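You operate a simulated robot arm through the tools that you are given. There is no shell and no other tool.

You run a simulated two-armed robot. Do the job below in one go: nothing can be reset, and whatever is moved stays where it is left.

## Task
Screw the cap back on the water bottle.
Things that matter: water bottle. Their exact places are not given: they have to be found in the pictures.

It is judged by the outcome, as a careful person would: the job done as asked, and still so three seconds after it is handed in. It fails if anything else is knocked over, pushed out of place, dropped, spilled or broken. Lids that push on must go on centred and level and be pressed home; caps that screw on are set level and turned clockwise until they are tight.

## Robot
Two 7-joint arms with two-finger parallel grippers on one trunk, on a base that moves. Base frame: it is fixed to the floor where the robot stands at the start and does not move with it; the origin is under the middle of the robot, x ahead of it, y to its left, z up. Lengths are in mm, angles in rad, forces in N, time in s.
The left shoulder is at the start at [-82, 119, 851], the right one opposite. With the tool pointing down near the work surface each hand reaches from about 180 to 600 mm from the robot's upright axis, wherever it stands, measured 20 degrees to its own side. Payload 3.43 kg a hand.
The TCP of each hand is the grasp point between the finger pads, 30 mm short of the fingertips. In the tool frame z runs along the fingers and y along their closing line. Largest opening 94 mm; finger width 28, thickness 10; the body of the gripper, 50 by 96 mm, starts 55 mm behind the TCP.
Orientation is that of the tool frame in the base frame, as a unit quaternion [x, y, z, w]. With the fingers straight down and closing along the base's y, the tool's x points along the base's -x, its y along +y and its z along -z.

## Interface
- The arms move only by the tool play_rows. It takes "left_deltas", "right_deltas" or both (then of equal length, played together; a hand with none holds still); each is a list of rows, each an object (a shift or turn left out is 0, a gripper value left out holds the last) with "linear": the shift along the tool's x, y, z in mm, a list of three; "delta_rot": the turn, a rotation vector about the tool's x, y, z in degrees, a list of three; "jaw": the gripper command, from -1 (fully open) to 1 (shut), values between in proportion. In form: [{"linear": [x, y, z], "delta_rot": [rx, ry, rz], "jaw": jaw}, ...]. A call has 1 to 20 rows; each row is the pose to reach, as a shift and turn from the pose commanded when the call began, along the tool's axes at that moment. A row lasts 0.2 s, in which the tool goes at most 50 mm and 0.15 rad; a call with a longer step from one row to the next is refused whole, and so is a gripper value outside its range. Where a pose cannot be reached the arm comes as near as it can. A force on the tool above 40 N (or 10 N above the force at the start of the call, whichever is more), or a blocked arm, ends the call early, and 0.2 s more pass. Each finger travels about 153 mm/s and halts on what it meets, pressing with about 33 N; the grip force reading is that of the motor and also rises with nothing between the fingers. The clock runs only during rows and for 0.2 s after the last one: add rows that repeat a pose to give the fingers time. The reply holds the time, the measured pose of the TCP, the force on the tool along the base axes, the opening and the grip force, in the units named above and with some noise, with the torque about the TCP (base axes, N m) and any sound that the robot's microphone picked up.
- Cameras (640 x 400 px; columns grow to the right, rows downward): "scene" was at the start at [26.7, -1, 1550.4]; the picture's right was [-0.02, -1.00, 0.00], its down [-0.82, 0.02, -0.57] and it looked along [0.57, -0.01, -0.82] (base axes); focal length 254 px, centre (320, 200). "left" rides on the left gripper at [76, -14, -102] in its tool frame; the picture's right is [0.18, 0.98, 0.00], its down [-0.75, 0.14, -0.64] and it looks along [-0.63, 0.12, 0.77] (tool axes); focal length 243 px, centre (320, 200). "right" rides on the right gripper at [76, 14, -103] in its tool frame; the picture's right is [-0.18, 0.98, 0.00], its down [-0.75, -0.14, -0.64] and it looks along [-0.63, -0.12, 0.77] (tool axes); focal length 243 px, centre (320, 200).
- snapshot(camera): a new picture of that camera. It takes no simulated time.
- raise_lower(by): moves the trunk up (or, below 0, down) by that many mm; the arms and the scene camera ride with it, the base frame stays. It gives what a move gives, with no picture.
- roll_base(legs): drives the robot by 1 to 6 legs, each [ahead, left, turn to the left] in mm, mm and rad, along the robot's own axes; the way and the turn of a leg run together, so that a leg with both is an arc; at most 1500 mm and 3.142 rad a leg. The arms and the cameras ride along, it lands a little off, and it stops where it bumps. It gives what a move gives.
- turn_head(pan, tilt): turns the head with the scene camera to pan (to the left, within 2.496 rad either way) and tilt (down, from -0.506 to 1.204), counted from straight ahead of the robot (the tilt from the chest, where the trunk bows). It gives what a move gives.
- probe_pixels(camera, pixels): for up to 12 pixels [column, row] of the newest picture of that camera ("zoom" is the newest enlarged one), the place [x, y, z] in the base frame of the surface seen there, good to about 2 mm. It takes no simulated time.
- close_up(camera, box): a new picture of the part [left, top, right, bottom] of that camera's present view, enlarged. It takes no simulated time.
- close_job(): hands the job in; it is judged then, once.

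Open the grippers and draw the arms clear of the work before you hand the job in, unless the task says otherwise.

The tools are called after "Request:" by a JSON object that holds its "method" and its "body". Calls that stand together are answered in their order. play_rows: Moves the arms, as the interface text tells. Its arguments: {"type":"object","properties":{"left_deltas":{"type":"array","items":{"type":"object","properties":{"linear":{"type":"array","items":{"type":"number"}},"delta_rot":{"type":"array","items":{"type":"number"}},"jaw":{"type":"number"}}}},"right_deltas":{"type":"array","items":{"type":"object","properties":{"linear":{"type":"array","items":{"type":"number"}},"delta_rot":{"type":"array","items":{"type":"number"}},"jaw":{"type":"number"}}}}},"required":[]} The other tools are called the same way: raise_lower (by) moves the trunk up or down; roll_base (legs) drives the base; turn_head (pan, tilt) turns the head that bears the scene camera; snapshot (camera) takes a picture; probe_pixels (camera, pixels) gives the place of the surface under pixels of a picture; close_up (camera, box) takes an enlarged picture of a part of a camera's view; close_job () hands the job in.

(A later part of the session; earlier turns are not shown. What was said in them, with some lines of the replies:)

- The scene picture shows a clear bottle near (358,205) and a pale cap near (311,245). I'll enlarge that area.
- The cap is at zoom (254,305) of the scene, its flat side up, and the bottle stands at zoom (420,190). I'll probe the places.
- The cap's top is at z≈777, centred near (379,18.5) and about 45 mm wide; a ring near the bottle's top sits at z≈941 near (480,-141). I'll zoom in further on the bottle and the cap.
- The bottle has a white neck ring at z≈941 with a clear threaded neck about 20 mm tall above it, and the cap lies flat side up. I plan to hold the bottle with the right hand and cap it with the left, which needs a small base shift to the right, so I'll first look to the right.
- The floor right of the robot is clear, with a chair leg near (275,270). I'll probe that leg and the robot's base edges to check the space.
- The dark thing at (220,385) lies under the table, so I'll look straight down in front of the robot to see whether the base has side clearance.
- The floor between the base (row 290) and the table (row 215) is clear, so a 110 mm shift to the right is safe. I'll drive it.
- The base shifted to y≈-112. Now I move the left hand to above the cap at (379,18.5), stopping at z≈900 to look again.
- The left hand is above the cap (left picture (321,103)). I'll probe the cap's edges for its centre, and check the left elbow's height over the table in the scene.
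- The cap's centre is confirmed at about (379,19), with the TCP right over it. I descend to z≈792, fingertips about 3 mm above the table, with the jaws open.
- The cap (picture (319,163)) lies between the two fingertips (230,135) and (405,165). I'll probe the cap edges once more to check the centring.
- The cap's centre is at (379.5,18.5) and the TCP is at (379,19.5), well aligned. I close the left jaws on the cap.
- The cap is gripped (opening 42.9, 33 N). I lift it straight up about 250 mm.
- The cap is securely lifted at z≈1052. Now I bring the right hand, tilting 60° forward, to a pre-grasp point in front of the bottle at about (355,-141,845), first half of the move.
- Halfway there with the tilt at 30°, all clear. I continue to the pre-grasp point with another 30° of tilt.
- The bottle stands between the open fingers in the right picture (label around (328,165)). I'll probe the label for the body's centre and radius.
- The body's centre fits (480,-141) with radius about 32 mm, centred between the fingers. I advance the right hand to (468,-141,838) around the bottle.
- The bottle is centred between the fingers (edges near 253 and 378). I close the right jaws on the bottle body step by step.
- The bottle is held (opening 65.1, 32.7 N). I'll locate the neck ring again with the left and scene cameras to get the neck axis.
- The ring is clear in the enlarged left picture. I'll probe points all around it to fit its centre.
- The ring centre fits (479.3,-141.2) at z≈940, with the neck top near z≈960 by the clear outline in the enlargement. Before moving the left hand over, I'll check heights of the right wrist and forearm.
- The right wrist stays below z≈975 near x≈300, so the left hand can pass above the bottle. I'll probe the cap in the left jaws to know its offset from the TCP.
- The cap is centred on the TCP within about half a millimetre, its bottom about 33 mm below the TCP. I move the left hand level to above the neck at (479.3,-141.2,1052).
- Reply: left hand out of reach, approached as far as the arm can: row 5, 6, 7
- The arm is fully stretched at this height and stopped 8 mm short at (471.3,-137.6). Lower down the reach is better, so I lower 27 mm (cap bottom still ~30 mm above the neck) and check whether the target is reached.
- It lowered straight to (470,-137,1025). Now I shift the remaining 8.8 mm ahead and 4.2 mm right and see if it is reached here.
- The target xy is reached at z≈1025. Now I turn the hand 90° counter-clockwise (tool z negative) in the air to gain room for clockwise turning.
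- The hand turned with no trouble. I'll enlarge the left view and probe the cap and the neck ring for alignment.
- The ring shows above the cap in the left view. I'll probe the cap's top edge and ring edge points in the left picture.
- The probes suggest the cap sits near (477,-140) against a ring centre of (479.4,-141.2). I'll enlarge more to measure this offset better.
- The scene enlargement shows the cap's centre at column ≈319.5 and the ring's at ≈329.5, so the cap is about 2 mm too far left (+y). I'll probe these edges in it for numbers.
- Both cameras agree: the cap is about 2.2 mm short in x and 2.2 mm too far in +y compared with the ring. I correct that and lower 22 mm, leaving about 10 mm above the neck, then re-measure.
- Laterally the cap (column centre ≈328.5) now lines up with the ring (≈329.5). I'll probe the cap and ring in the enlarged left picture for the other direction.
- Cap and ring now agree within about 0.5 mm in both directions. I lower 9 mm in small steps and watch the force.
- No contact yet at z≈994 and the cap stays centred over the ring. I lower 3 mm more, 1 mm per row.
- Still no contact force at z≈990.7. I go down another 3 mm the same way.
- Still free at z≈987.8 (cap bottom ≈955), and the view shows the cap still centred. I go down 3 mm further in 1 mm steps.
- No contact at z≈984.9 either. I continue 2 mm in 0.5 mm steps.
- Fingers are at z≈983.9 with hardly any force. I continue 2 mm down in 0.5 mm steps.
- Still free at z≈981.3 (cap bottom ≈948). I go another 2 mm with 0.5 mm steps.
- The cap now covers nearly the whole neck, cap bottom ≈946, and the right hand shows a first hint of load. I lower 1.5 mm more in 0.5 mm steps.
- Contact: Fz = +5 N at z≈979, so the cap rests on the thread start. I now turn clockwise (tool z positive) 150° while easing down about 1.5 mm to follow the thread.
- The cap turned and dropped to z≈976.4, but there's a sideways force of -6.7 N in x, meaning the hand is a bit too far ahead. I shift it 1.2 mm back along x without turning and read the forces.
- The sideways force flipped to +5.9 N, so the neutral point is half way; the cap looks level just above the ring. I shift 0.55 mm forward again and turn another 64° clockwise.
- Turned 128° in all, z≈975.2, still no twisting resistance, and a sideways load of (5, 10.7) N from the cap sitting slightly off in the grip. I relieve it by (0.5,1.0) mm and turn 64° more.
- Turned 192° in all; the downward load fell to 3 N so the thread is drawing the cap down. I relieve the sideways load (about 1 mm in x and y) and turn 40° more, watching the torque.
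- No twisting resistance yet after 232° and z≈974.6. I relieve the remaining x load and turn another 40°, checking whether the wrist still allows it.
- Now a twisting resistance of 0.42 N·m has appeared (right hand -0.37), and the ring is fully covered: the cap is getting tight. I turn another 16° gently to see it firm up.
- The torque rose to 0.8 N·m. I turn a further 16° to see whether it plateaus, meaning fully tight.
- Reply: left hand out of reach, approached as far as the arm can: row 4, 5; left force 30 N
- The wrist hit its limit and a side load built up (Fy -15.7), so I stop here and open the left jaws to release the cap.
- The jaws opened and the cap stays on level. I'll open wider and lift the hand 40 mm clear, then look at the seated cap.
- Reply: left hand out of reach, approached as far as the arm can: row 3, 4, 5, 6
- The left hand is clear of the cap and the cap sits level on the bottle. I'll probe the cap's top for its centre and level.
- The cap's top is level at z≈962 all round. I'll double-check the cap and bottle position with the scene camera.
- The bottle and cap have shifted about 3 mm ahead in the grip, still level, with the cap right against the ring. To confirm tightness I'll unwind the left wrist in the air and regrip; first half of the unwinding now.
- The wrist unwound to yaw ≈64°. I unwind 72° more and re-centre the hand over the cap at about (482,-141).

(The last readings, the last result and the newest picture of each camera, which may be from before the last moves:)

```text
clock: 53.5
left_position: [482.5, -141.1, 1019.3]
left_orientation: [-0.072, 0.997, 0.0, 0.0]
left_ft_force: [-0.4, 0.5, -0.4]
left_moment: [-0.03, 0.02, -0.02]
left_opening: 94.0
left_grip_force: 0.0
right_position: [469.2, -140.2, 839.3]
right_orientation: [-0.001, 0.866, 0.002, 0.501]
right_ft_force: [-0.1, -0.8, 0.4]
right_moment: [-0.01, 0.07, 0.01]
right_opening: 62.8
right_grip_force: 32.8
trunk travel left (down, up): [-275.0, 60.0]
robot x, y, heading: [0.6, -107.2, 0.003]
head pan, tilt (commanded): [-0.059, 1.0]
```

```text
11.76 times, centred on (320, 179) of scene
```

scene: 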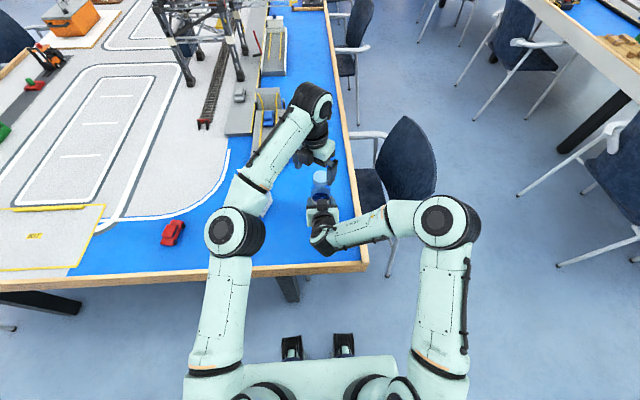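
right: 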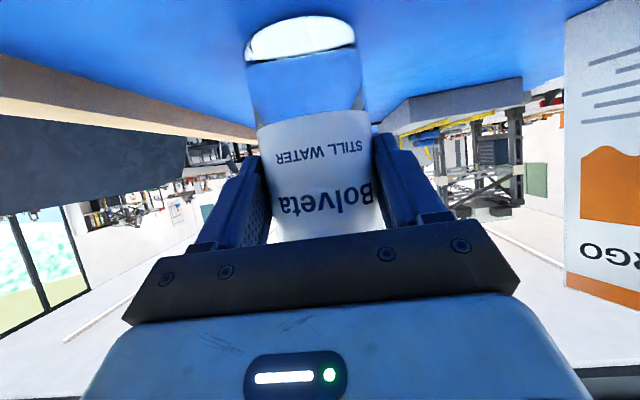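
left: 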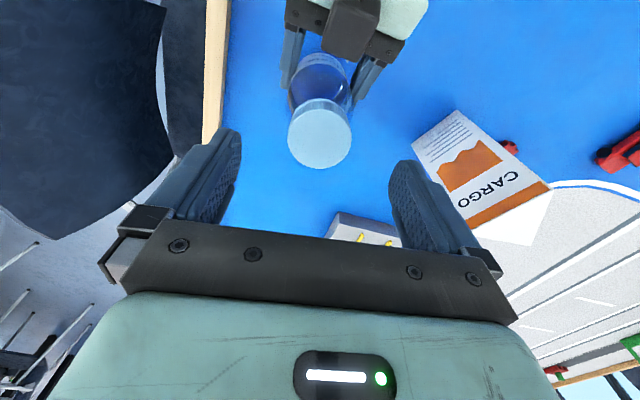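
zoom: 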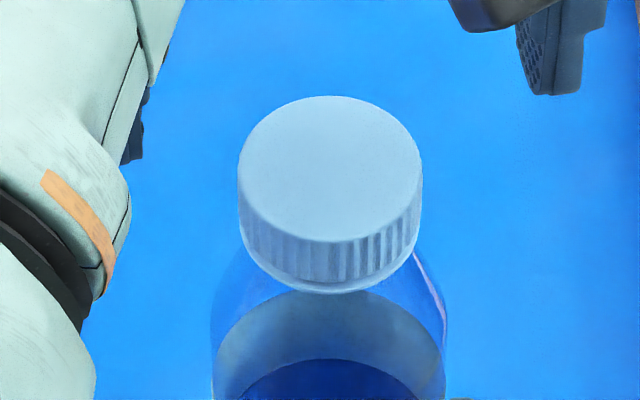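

The cap is clearly visible and level. I'll probe its edges in both views to centre the regrip.

Request:
{"method": "probe_pixels", "body": {"camera": "zoom", "pixels": [[242, 180], [418, 180], [330, 100], [330, 238], [300, 285], [360, 285], [240, 215], [420, 215]]}}

Request:
{"method": "probe_pixels", "body": {"camera": "left", "pixels": [[320, 135], [291, 135], [349, 136], [319, 110], [321, 164], [300, 115], [341, 117], [300, 156], [341, 157]]}}

```text
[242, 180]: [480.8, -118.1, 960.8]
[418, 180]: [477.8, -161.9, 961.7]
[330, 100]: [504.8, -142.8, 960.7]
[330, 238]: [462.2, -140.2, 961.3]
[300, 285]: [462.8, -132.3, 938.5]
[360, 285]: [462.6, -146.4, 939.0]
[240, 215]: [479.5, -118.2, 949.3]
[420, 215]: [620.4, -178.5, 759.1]
```

```text
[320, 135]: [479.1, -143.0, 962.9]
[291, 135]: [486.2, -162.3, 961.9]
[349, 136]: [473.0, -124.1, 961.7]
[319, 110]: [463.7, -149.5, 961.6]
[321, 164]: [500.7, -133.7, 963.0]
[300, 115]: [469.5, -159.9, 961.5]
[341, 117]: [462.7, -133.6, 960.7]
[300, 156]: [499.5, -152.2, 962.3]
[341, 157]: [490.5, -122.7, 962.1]
```

The hand is centred over the cap within about 1 mm. I descend 44 mm with jaws open to cap height.

Request:
{"method": "play_rows", "body": {"left_deltas": [{"linear": [0, 0, 15]}, {"linear": [0, 0, 30]}, {"linear": [0, 0, 40]}, {"linear": [0, 0, 44]}, {"linear": [0, 0, 44]}]}}

Request:
{"method": "snapshot", "body": {"camera": "left"}}

```text
clock: 54.7
left_position: [483.5, -139.7, 974.1]
left_orientation: [-0.071, 0.997, 0.001, 0.0]
left_ft_force: [0.4, 0.0, 1.2]
left_moment: [0.0, 0.01, -0.02]
left_opening: 94.0
left_grip_force: 0.1
right_position: [468.2, -141.6, 839.1]
right_orientation: [-0.001, 0.866, 0.002, 0.5]
right_ft_force: [0.3, 0.4, 1.7]
right_moment: [0.03, 0.09, 0.01]
right_opening: 62.9
right_grip_force: 32.9
trunk travel left (down, up): [-275.0, 60.0]
robot x, y, heading: [1.2, -104.2, -0.002]
head pan, tilt (commanded): [-0.059, 1.0]
```

```text
taken
```

left: 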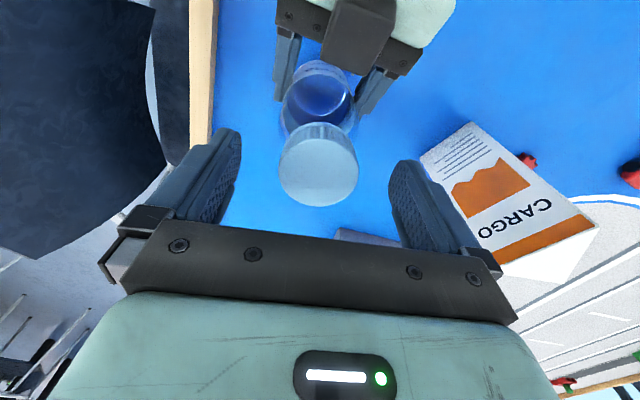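

The cap lies centred between the open fingers at (319,168). I close the left jaws on it.

Request:
{"method": "play_rows", "body": {"left_deltas": [{"jaw": -0.3}, {"jaw": 0.0}, {"jaw": 0.5}, {"jaw": 1}, {"jaw": 1}]}}

Request:
{"method": "close_up", "body": {"camera": "scene", "box": [300, 162, 340, 196]}}

```text
clock: 55.9
left_position: [484.1, -142.3, 972.7]
left_orientation: [-0.071, 0.997, 0.0, 0.0]
left_ft_force: [1.9, -3.0, 0.1]
left_moment: [-0.04, -0.06, 0.01]
left_opening: 43.2
left_grip_force: 33.0
right_position: [468.7, -141.7, 838.2]
right_orientation: [-0.001, 0.865, 0.001, 0.501]
right_ft_force: [-1.2, 1.1, 1.6]
right_moment: [-0.35, -0.13, 0.06]
right_opening: 62.8
right_grip_force: 33.0
trunk travel left (down, up): [-275.0, 60.0]
robot x, y, heading: [0.8, -107.3, 0.004]
head pan, tilt (commanded): [-0.059, 1.0]
```

```text
11.76 times, centred on (320, 179) of scene
```

zoom: 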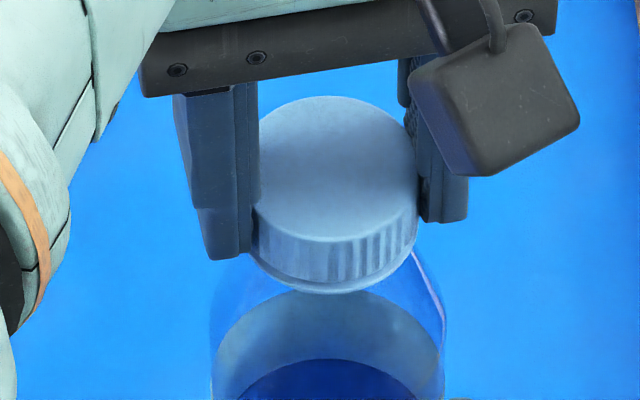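

The cap is gripped again (43.2 mm) with small side loads. I turn 24° clockwise and read the torque.

Request:
{"method": "play_rows", "body": {"left_deltas": [{"delta_rot": [0, 0, 4]}, {"delta_rot": [0, 0, 8]}, {"delta_rot": [0, 0, 12]}, {"delta_rot": [0, 0, 16]}, {"delta_rot": [0, 0, 20]}, {"delta_rot": [0, 0, 24]}, {"delta_rot": [0, 0, 24]}]}}

Request:
{"method": "close_up", "body": {"camera": "scene", "box": [300, 162, 340, 196]}}

Request:
{"method": "snapshot", "body": {"camera": "right"}}

```text
clock: 57.5
left_position: [483.6, -140.2, 972.2]
left_orientation: [0.139, 0.99, 0.0, 0.0]
left_ft_force: [-0.3, -0.3, 0.6]
left_moment: [0.03, 0.02, 0.63]
left_opening: 43.4
left_grip_force: 33.7
right_position: [468.1, -140.9, 838.5]
right_orientation: [0.0, 0.866, 0.001, 0.501]
right_ft_force: [-0.7, 1.2, 1.1]
right_moment: [-0.04, 0.14, -0.57]
right_opening: 62.9
right_grip_force: 32.9
trunk travel left (down, up): [-275.0, 60.0]
robot x, y, heading: [-1.2, -110.7, -0.0]
head pan, tilt (commanded): [-0.059, 1.0]
```

```text
11.76 times, centred on (320, 179) of scene
```

zoom: 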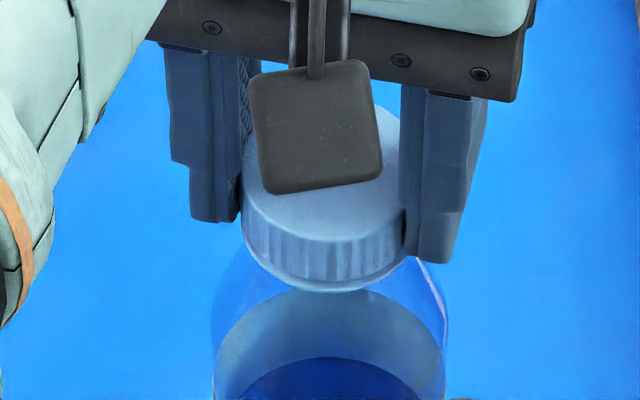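

```text
taken
```

right: 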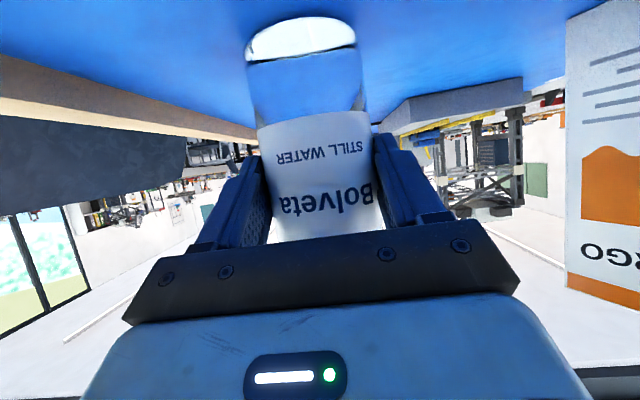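

A clean torque of 0.63 N·m with no side load, and the bottle isn't turning in the right hand. I turn 24° more to reach its limit.

Request:
{"method": "play_rows", "body": {"left_deltas": [{"delta_rot": [0, 0, 4]}, {"delta_rot": [0, 0, 8]}, {"delta_rot": [0, 0, 12]}, {"delta_rot": [0, 0, 16]}, {"delta_rot": [0, 0, 20]}, {"delta_rot": [0, 0, 24]}, {"delta_rot": [0, 0, 24]}]}}

Request:
{"method": "close_up", "body": {"camera": "scene", "box": [300, 162, 340, 196]}}

Request:
{"method": "snapshot", "body": {"camera": "right"}}

```text
clock: 59.1
left_position: [482.1, -138.7, 973.8]
left_orientation: [0.34, 0.94, 0.001, 0.0]
left_ft_force: [3.6, 11.5, 1.3]
left_moment: [0.3, -0.1, 0.8]
left_opening: 43.4
left_grip_force: 32.9
right_position: [468.1, -142.8, 839.0]
right_orientation: [0.001, 0.866, 0.001, 0.5]
right_ft_force: [-3.3, -9.1, -0.3]
right_moment: [1.2, -0.14, -0.92]
right_opening: 61.0
right_grip_force: 33.1
trunk travel left (down, up): [-275.0, 60.0]
robot x, y, heading: [-1.4, -108.7, 0.002]
head pan, tilt (commanded): [-0.059, 1.0]
```

```text
11.76 times, centred on (320, 179) of scene
```

zoom: 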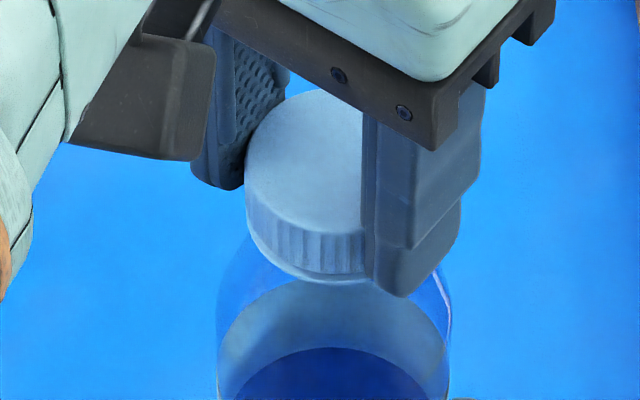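

```text
taken
```

right: 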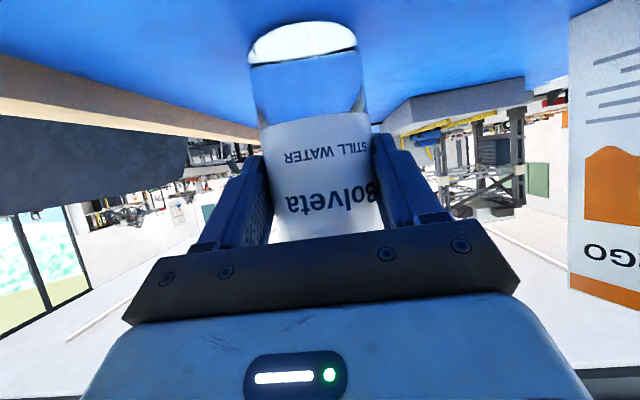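

The torque reached 0.8–0.9 N·m and the bottle itself begins to creep in the right grip, so the cap is tight. I stop turning and open the left jaws.

Request:
{"method": "play_rows", "body": {"left_deltas": [{"jaw": 0.0}, {"jaw": -0.4}, {"jaw": -1}, {"jaw": -1}]}}

Request:
{"method": "close_up", "body": {"camera": "scene", "box": [300, 162, 340, 196]}}

Request:
{"method": "snapshot", "body": {"camera": "left"}}

```text
clock: 60.1
left_position: [482.9, -141.4, 972.3]
left_orientation: [0.341, 0.94, 0.0, 0.0]
left_ft_force: [-0.1, -0.6, 0.6]
left_moment: [0.06, -0.01, 0.01]
left_opening: 94.2
left_grip_force: 0.0
right_position: [468.9, -141.7, 837.9]
right_orientation: [-0.001, 0.866, 0.001, 0.5]
right_ft_force: [0.0, -1.0, -2.4]
right_moment: [0.0, 0.04, 0.02]
right_opening: 61.3
right_grip_force: 33.2
trunk travel left (down, up): [-275.0, 60.0]
robot x, y, heading: [0.7, -106.2, -0.002]
head pan, tilt (commanded): [-0.059, 1.0]
```

```text
11.76 times, centred on (320, 179) of scene
```

zoom: 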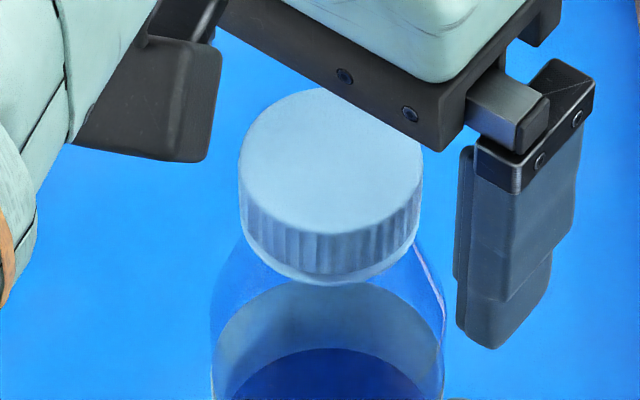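

```text
taken
```

left: 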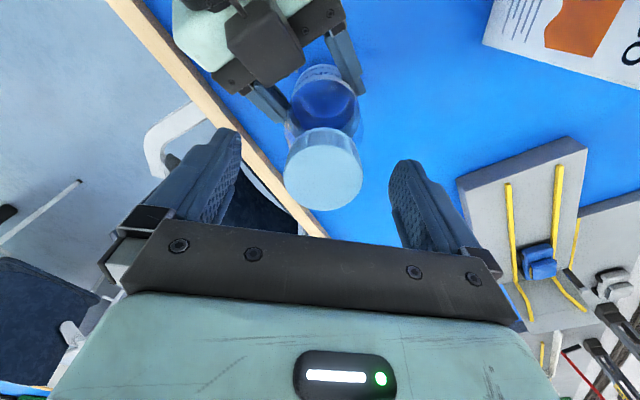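

The jaws are open and free of the cap. I lift the left hand straight up 40 mm.

Request:
{"method": "play_rows", "body": {"left_deltas": [{"linear": [0, 0, -10]}, {"linear": [0, 0, -25]}, {"linear": [0, 0, -40]}, {"linear": [0, 0, -40]}]}}

Request:
{"method": "close_up", "body": {"camera": "scene", "box": [295, 160, 345, 205]}}

Request:
{"method": "probe_pixels", "body": {"camera": "zoom", "pixels": [[250, 180], [400, 180], [325, 120], [325, 230], [280, 150], [370, 150], [310, 270], [340, 270]]}}

Request:
{"method": "snapshot", "body": {"camera": "left"}}

```text
clock: 61.1
left_position: [483.1, -141.3, 1014.2]
left_orientation: [0.34, 0.94, 0.0, -0.001]
left_ft_force: [0.8, 0.1, 0.6]
left_moment: [-0.01, 0.01, 0.0]
left_opening: 94.2
left_grip_force: 0.0
right_position: [468.6, -141.4, 838.8]
right_orientation: [-0.001, 0.866, 0.002, 0.5]
right_ft_force: [-0.3, 0.7, -1.6]
right_moment: [-0.02, 0.05, 0.0]
right_opening: 61.4
right_grip_force: 32.7
trunk travel left (down, up): [-275.0, 60.0]
robot x, y, heading: [4.7, -108.5, 0.0]
head pan, tilt (commanded): [-0.059, 1.0]
```

```text
8.89 times, centred on (320, 182) of scene
```

zoom: 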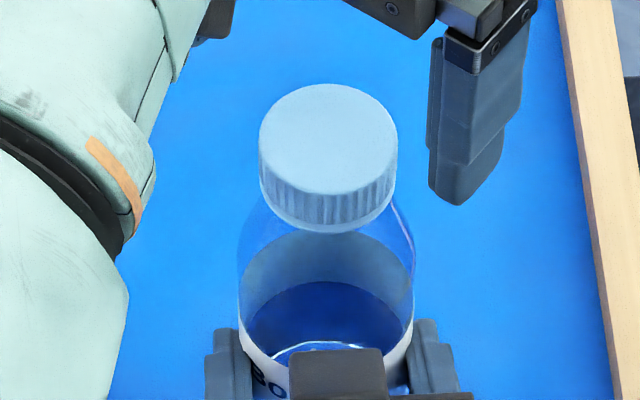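

```text
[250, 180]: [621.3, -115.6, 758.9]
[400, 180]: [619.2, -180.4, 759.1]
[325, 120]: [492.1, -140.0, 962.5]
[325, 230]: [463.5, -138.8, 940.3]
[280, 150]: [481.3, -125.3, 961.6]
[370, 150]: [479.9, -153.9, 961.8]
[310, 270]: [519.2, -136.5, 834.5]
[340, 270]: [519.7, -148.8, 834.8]
```

```text
taken
```

left: 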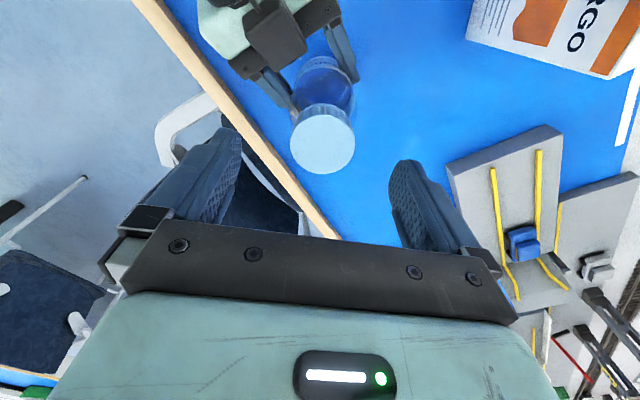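

The cap's top is level at z≈962 with the ring at 940, unchanged by the last turning: it is home and tight. I now draw the left hand back and to the left, away from the bottle.

Request:
{"method": "play_rows", "body": {"left_deltas": [{"linear": [0, 0, -6]}, {"linear": [37, 10, -12]}, {"linear": [74, 20, -18]}, {"linear": [111, 31, -24]}, {"linear": [149, 42, -28]}, {"linear": [187, 52, -30]}, {"linear": [187, 52, -30]}]}}

Request:
{"method": "snapshot", "body": {"camera": "scene"}}

```text
clock: 62.7
left_position: [371.1, 18.0, 1041.8]
left_orientation: [0.34, 0.94, 0.0, 0.001]
left_ft_force: [0.4, -1.0, 0.2]
left_moment: [0.01, -0.02, 0.04]
left_opening: 93.8
left_grip_force: 0.1
right_position: [469.7, -141.4, 838.2]
right_orientation: [0.0, 0.866, 0.001, 0.5]
right_ft_force: [-0.8, -0.5, -2.6]
right_moment: [0.02, 0.06, -0.01]
right_opening: 61.1
right_grip_force: 33.2
trunk travel left (down, up): [-275.0, 60.0]
robot x, y, heading: [2.7, -108.6, -0.002]
head pan, tilt (commanded): [-0.059, 1.0]
```

```text
taken
```

scene: 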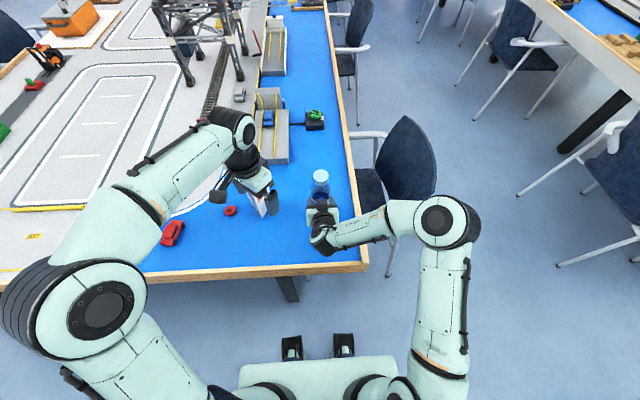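

The left hand is clear. Now I open the right jaws slowly to let go of the bottle.

Request:
{"method": "play_rows", "body": {"right_deltas": [{"jaw": -0.3}, {"jaw": -0.4}, {"jaw": -0.5}, {"jaw": -0.7}, {"jaw": -1}, {"jaw": -1}]}}

Request:
{"method": "snapshot", "body": {"camera": "right"}}

Request:
{"method": "close_up", "body": {"camera": "scene", "box": [295, 160, 345, 215]}}

```text
clock: 64.1
left_position: [371.6, 18.9, 1042.5]
left_orientation: [0.341, 0.94, 0.001, 0.001]
left_ft_force: [-0.5, 0.5, -0.3]
left_moment: [0.0, -0.01, -0.02]
left_opening: 94.0
left_grip_force: 0.1
right_position: [468.5, -140.5, 838.1]
right_orientation: [0.0, 0.866, 0.001, 0.499]
right_ft_force: [-0.3, -0.4, -0.7]
right_moment: [-0.02, 0.03, -0.03]
right_opening: 94.1
right_grip_force: 0.0
trunk travel left (down, up): [-275.0, 60.0]
robot x, y, heading: [-1.2, -110.2, 0.006]
head pan, tilt (commanded): [-0.059, 1.0]
```

```text
taken
```

right: 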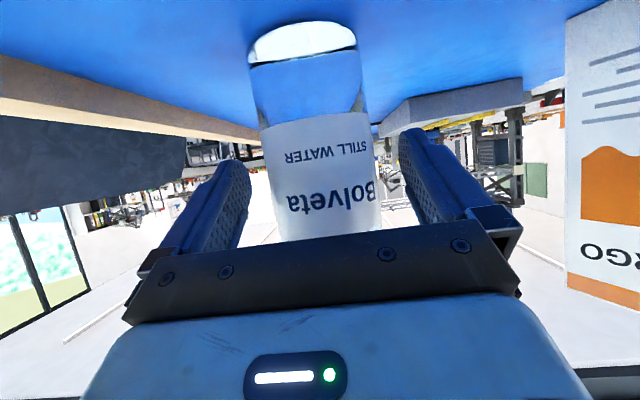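

```text
7.27 times, centred on (320, 188) of scene
```

zoom: 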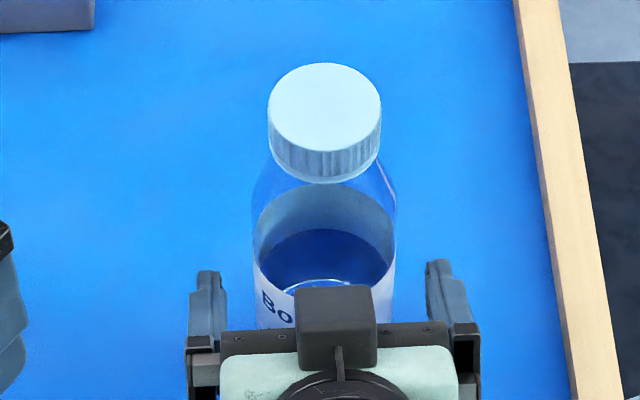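

The bottle stands freely with clearance on both sides. I back the right hand straight out along -x by 130 mm.

Request:
{"method": "play_rows", "body": {"right_deltas": [{"linear": [10, 0, -17.3]}, {"linear": [25, 0, -43.3]}, {"linear": [40, 0, -69.3]}, {"linear": [55, 0, -95.3]}, {"linear": [65, 0, -112.6]}, {"linear": [65, 0, -112.6]}]}}

Request:
{"method": "snapshot", "body": {"camera": "right"}}

Request:
{"method": "snapshot", "body": {"camera": "scene"}}

```text
clock: 65.5
left_position: [370.3, 20.4, 1041.9]
left_orientation: [0.34, 0.94, 0.0, 0.001]
left_ft_force: [0.3, -0.3, 0.9]
left_moment: [0.0, 0.03, 0.0]
left_opening: 94.1
left_grip_force: 0.1
right_position: [339.6, -142.6, 838.8]
right_orientation: [0.0, 0.866, 0.001, 0.5]
right_ft_force: [-0.5, -0.4, 0.5]
right_moment: [0.01, 0.0, 0.01]
right_opening: 94.0
right_grip_force: 0.0
trunk travel left (down, up): [-275.0, 60.0]
robot x, y, heading: [0.6, -108.4, 0.002]
head pan, tilt (commanded): [-0.059, 1.0]
```

```text
taken
```

right: 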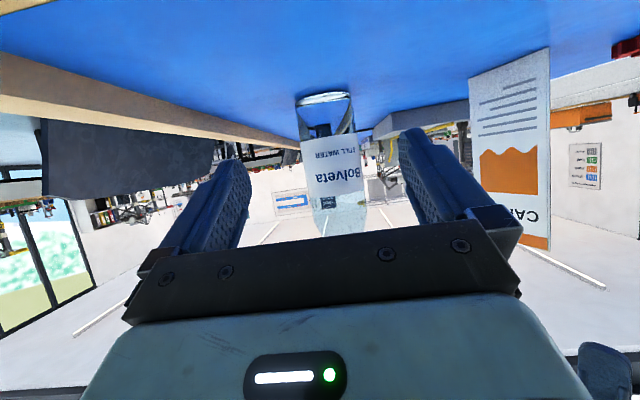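

```text
taken
```

scene: 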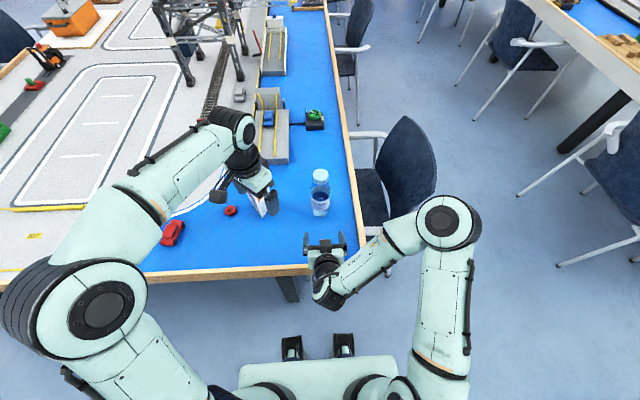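

The bottle stands upright with its cap on. I draw both arms further up and away from the work.

Request:
{"method": "play_rows", "body": {"left_deltas": [{"linear": [0, 0, -20]}, {"linear": [11, 8, -40]}, {"linear": [25, 18, -60]}, {"linear": [40, 28, -75]}, {"linear": [55, 40, -90]}, {"linear": [66, 48, -100]}, {"linear": [66, 48, -100]}], "right_deltas": [{"linear": [-26, -10, -15], "delta_rot": [0, 5, 0]}, {"linear": [-52, -23, -30], "delta_rot": [0, 10, 0]}, {"linear": [-78, -36, -45], "delta_rot": [0, 15, 0]}, {"linear": [-104, -50, -60], "delta_rot": [0, 20, 0]}, {"linear": [-130, -63, -75], "delta_rot": [0, 25, 0]}, {"linear": [-156, -76, -90], "delta_rot": [0, 30, 0]}, {"linear": [-156, -76, -90], "delta_rot": [0, 30, 0]}]}}

Request:
{"method": "snapshot", "body": {"camera": "scene"}}

Request:
{"method": "close_up", "body": {"camera": "scene", "box": [280, 150, 360, 230]}}

```text
clock: 67.1
left_position: [354.0, 98.7, 1142.8]
left_orientation: [0.341, 0.94, 0.0, -0.001]
left_ft_force: [-0.1, 0.2, -0.6]
left_moment: [0.03, 0.03, 0.03]
left_opening: 94.1
left_grip_force: 0.1
right_position: [339.9, -215.7, 1018.4]
right_orientation: [-0.001, 0.966, 0.001, 0.26]
right_ft_force: [0.3, -1.0, -0.4]
right_moment: [-0.01, -0.03, 0.03]
right_opening: 94.1
right_grip_force: 0.1
trunk travel left (down, up): [-275.0, 60.0]
robot x, y, heading: [-0.7, -108.7, 0.004]
head pan, tilt (commanded): [-0.059, 1.0]
```

```text
taken
```

scene: 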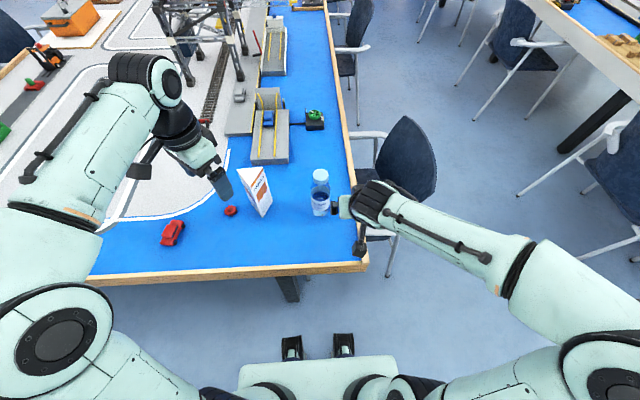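

```text
5.00 times, centred on (320, 190) of scene
```

zoom: 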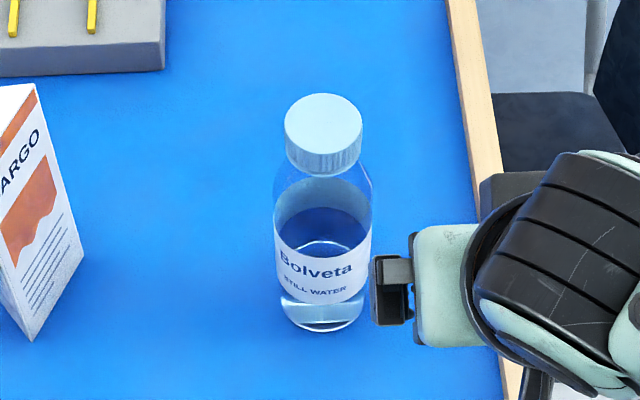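

The capped bottle stands upright at (320,190), the carton, gear and car are undisturbed, and both hands are open and clear. I hand the job in.

Request:
{"method": "close_job", "body": {}}

```text
The job is handed in.
```

The cap is screwed back on the water bottle, and I've handed the job in.

- **Fit:** I turned the cap clockwise until it resisted at about 0.8 N·m. I then gripped it again and turned it further, and it resisted with the same torque. Its top sits level, and its height didn't change with the extra turning.
- **Bottle:** it is upright on the table. It slid about 4 mm forward and twisted slightly in the holding hand while I tightened the cap.
- **Surroundings:** the carton, red gear and red car were not touched. Both hands are open and clear of the work.
- **Robot position:** I moved the base about 110 mm to the right to reach the bottle, and it is still there.
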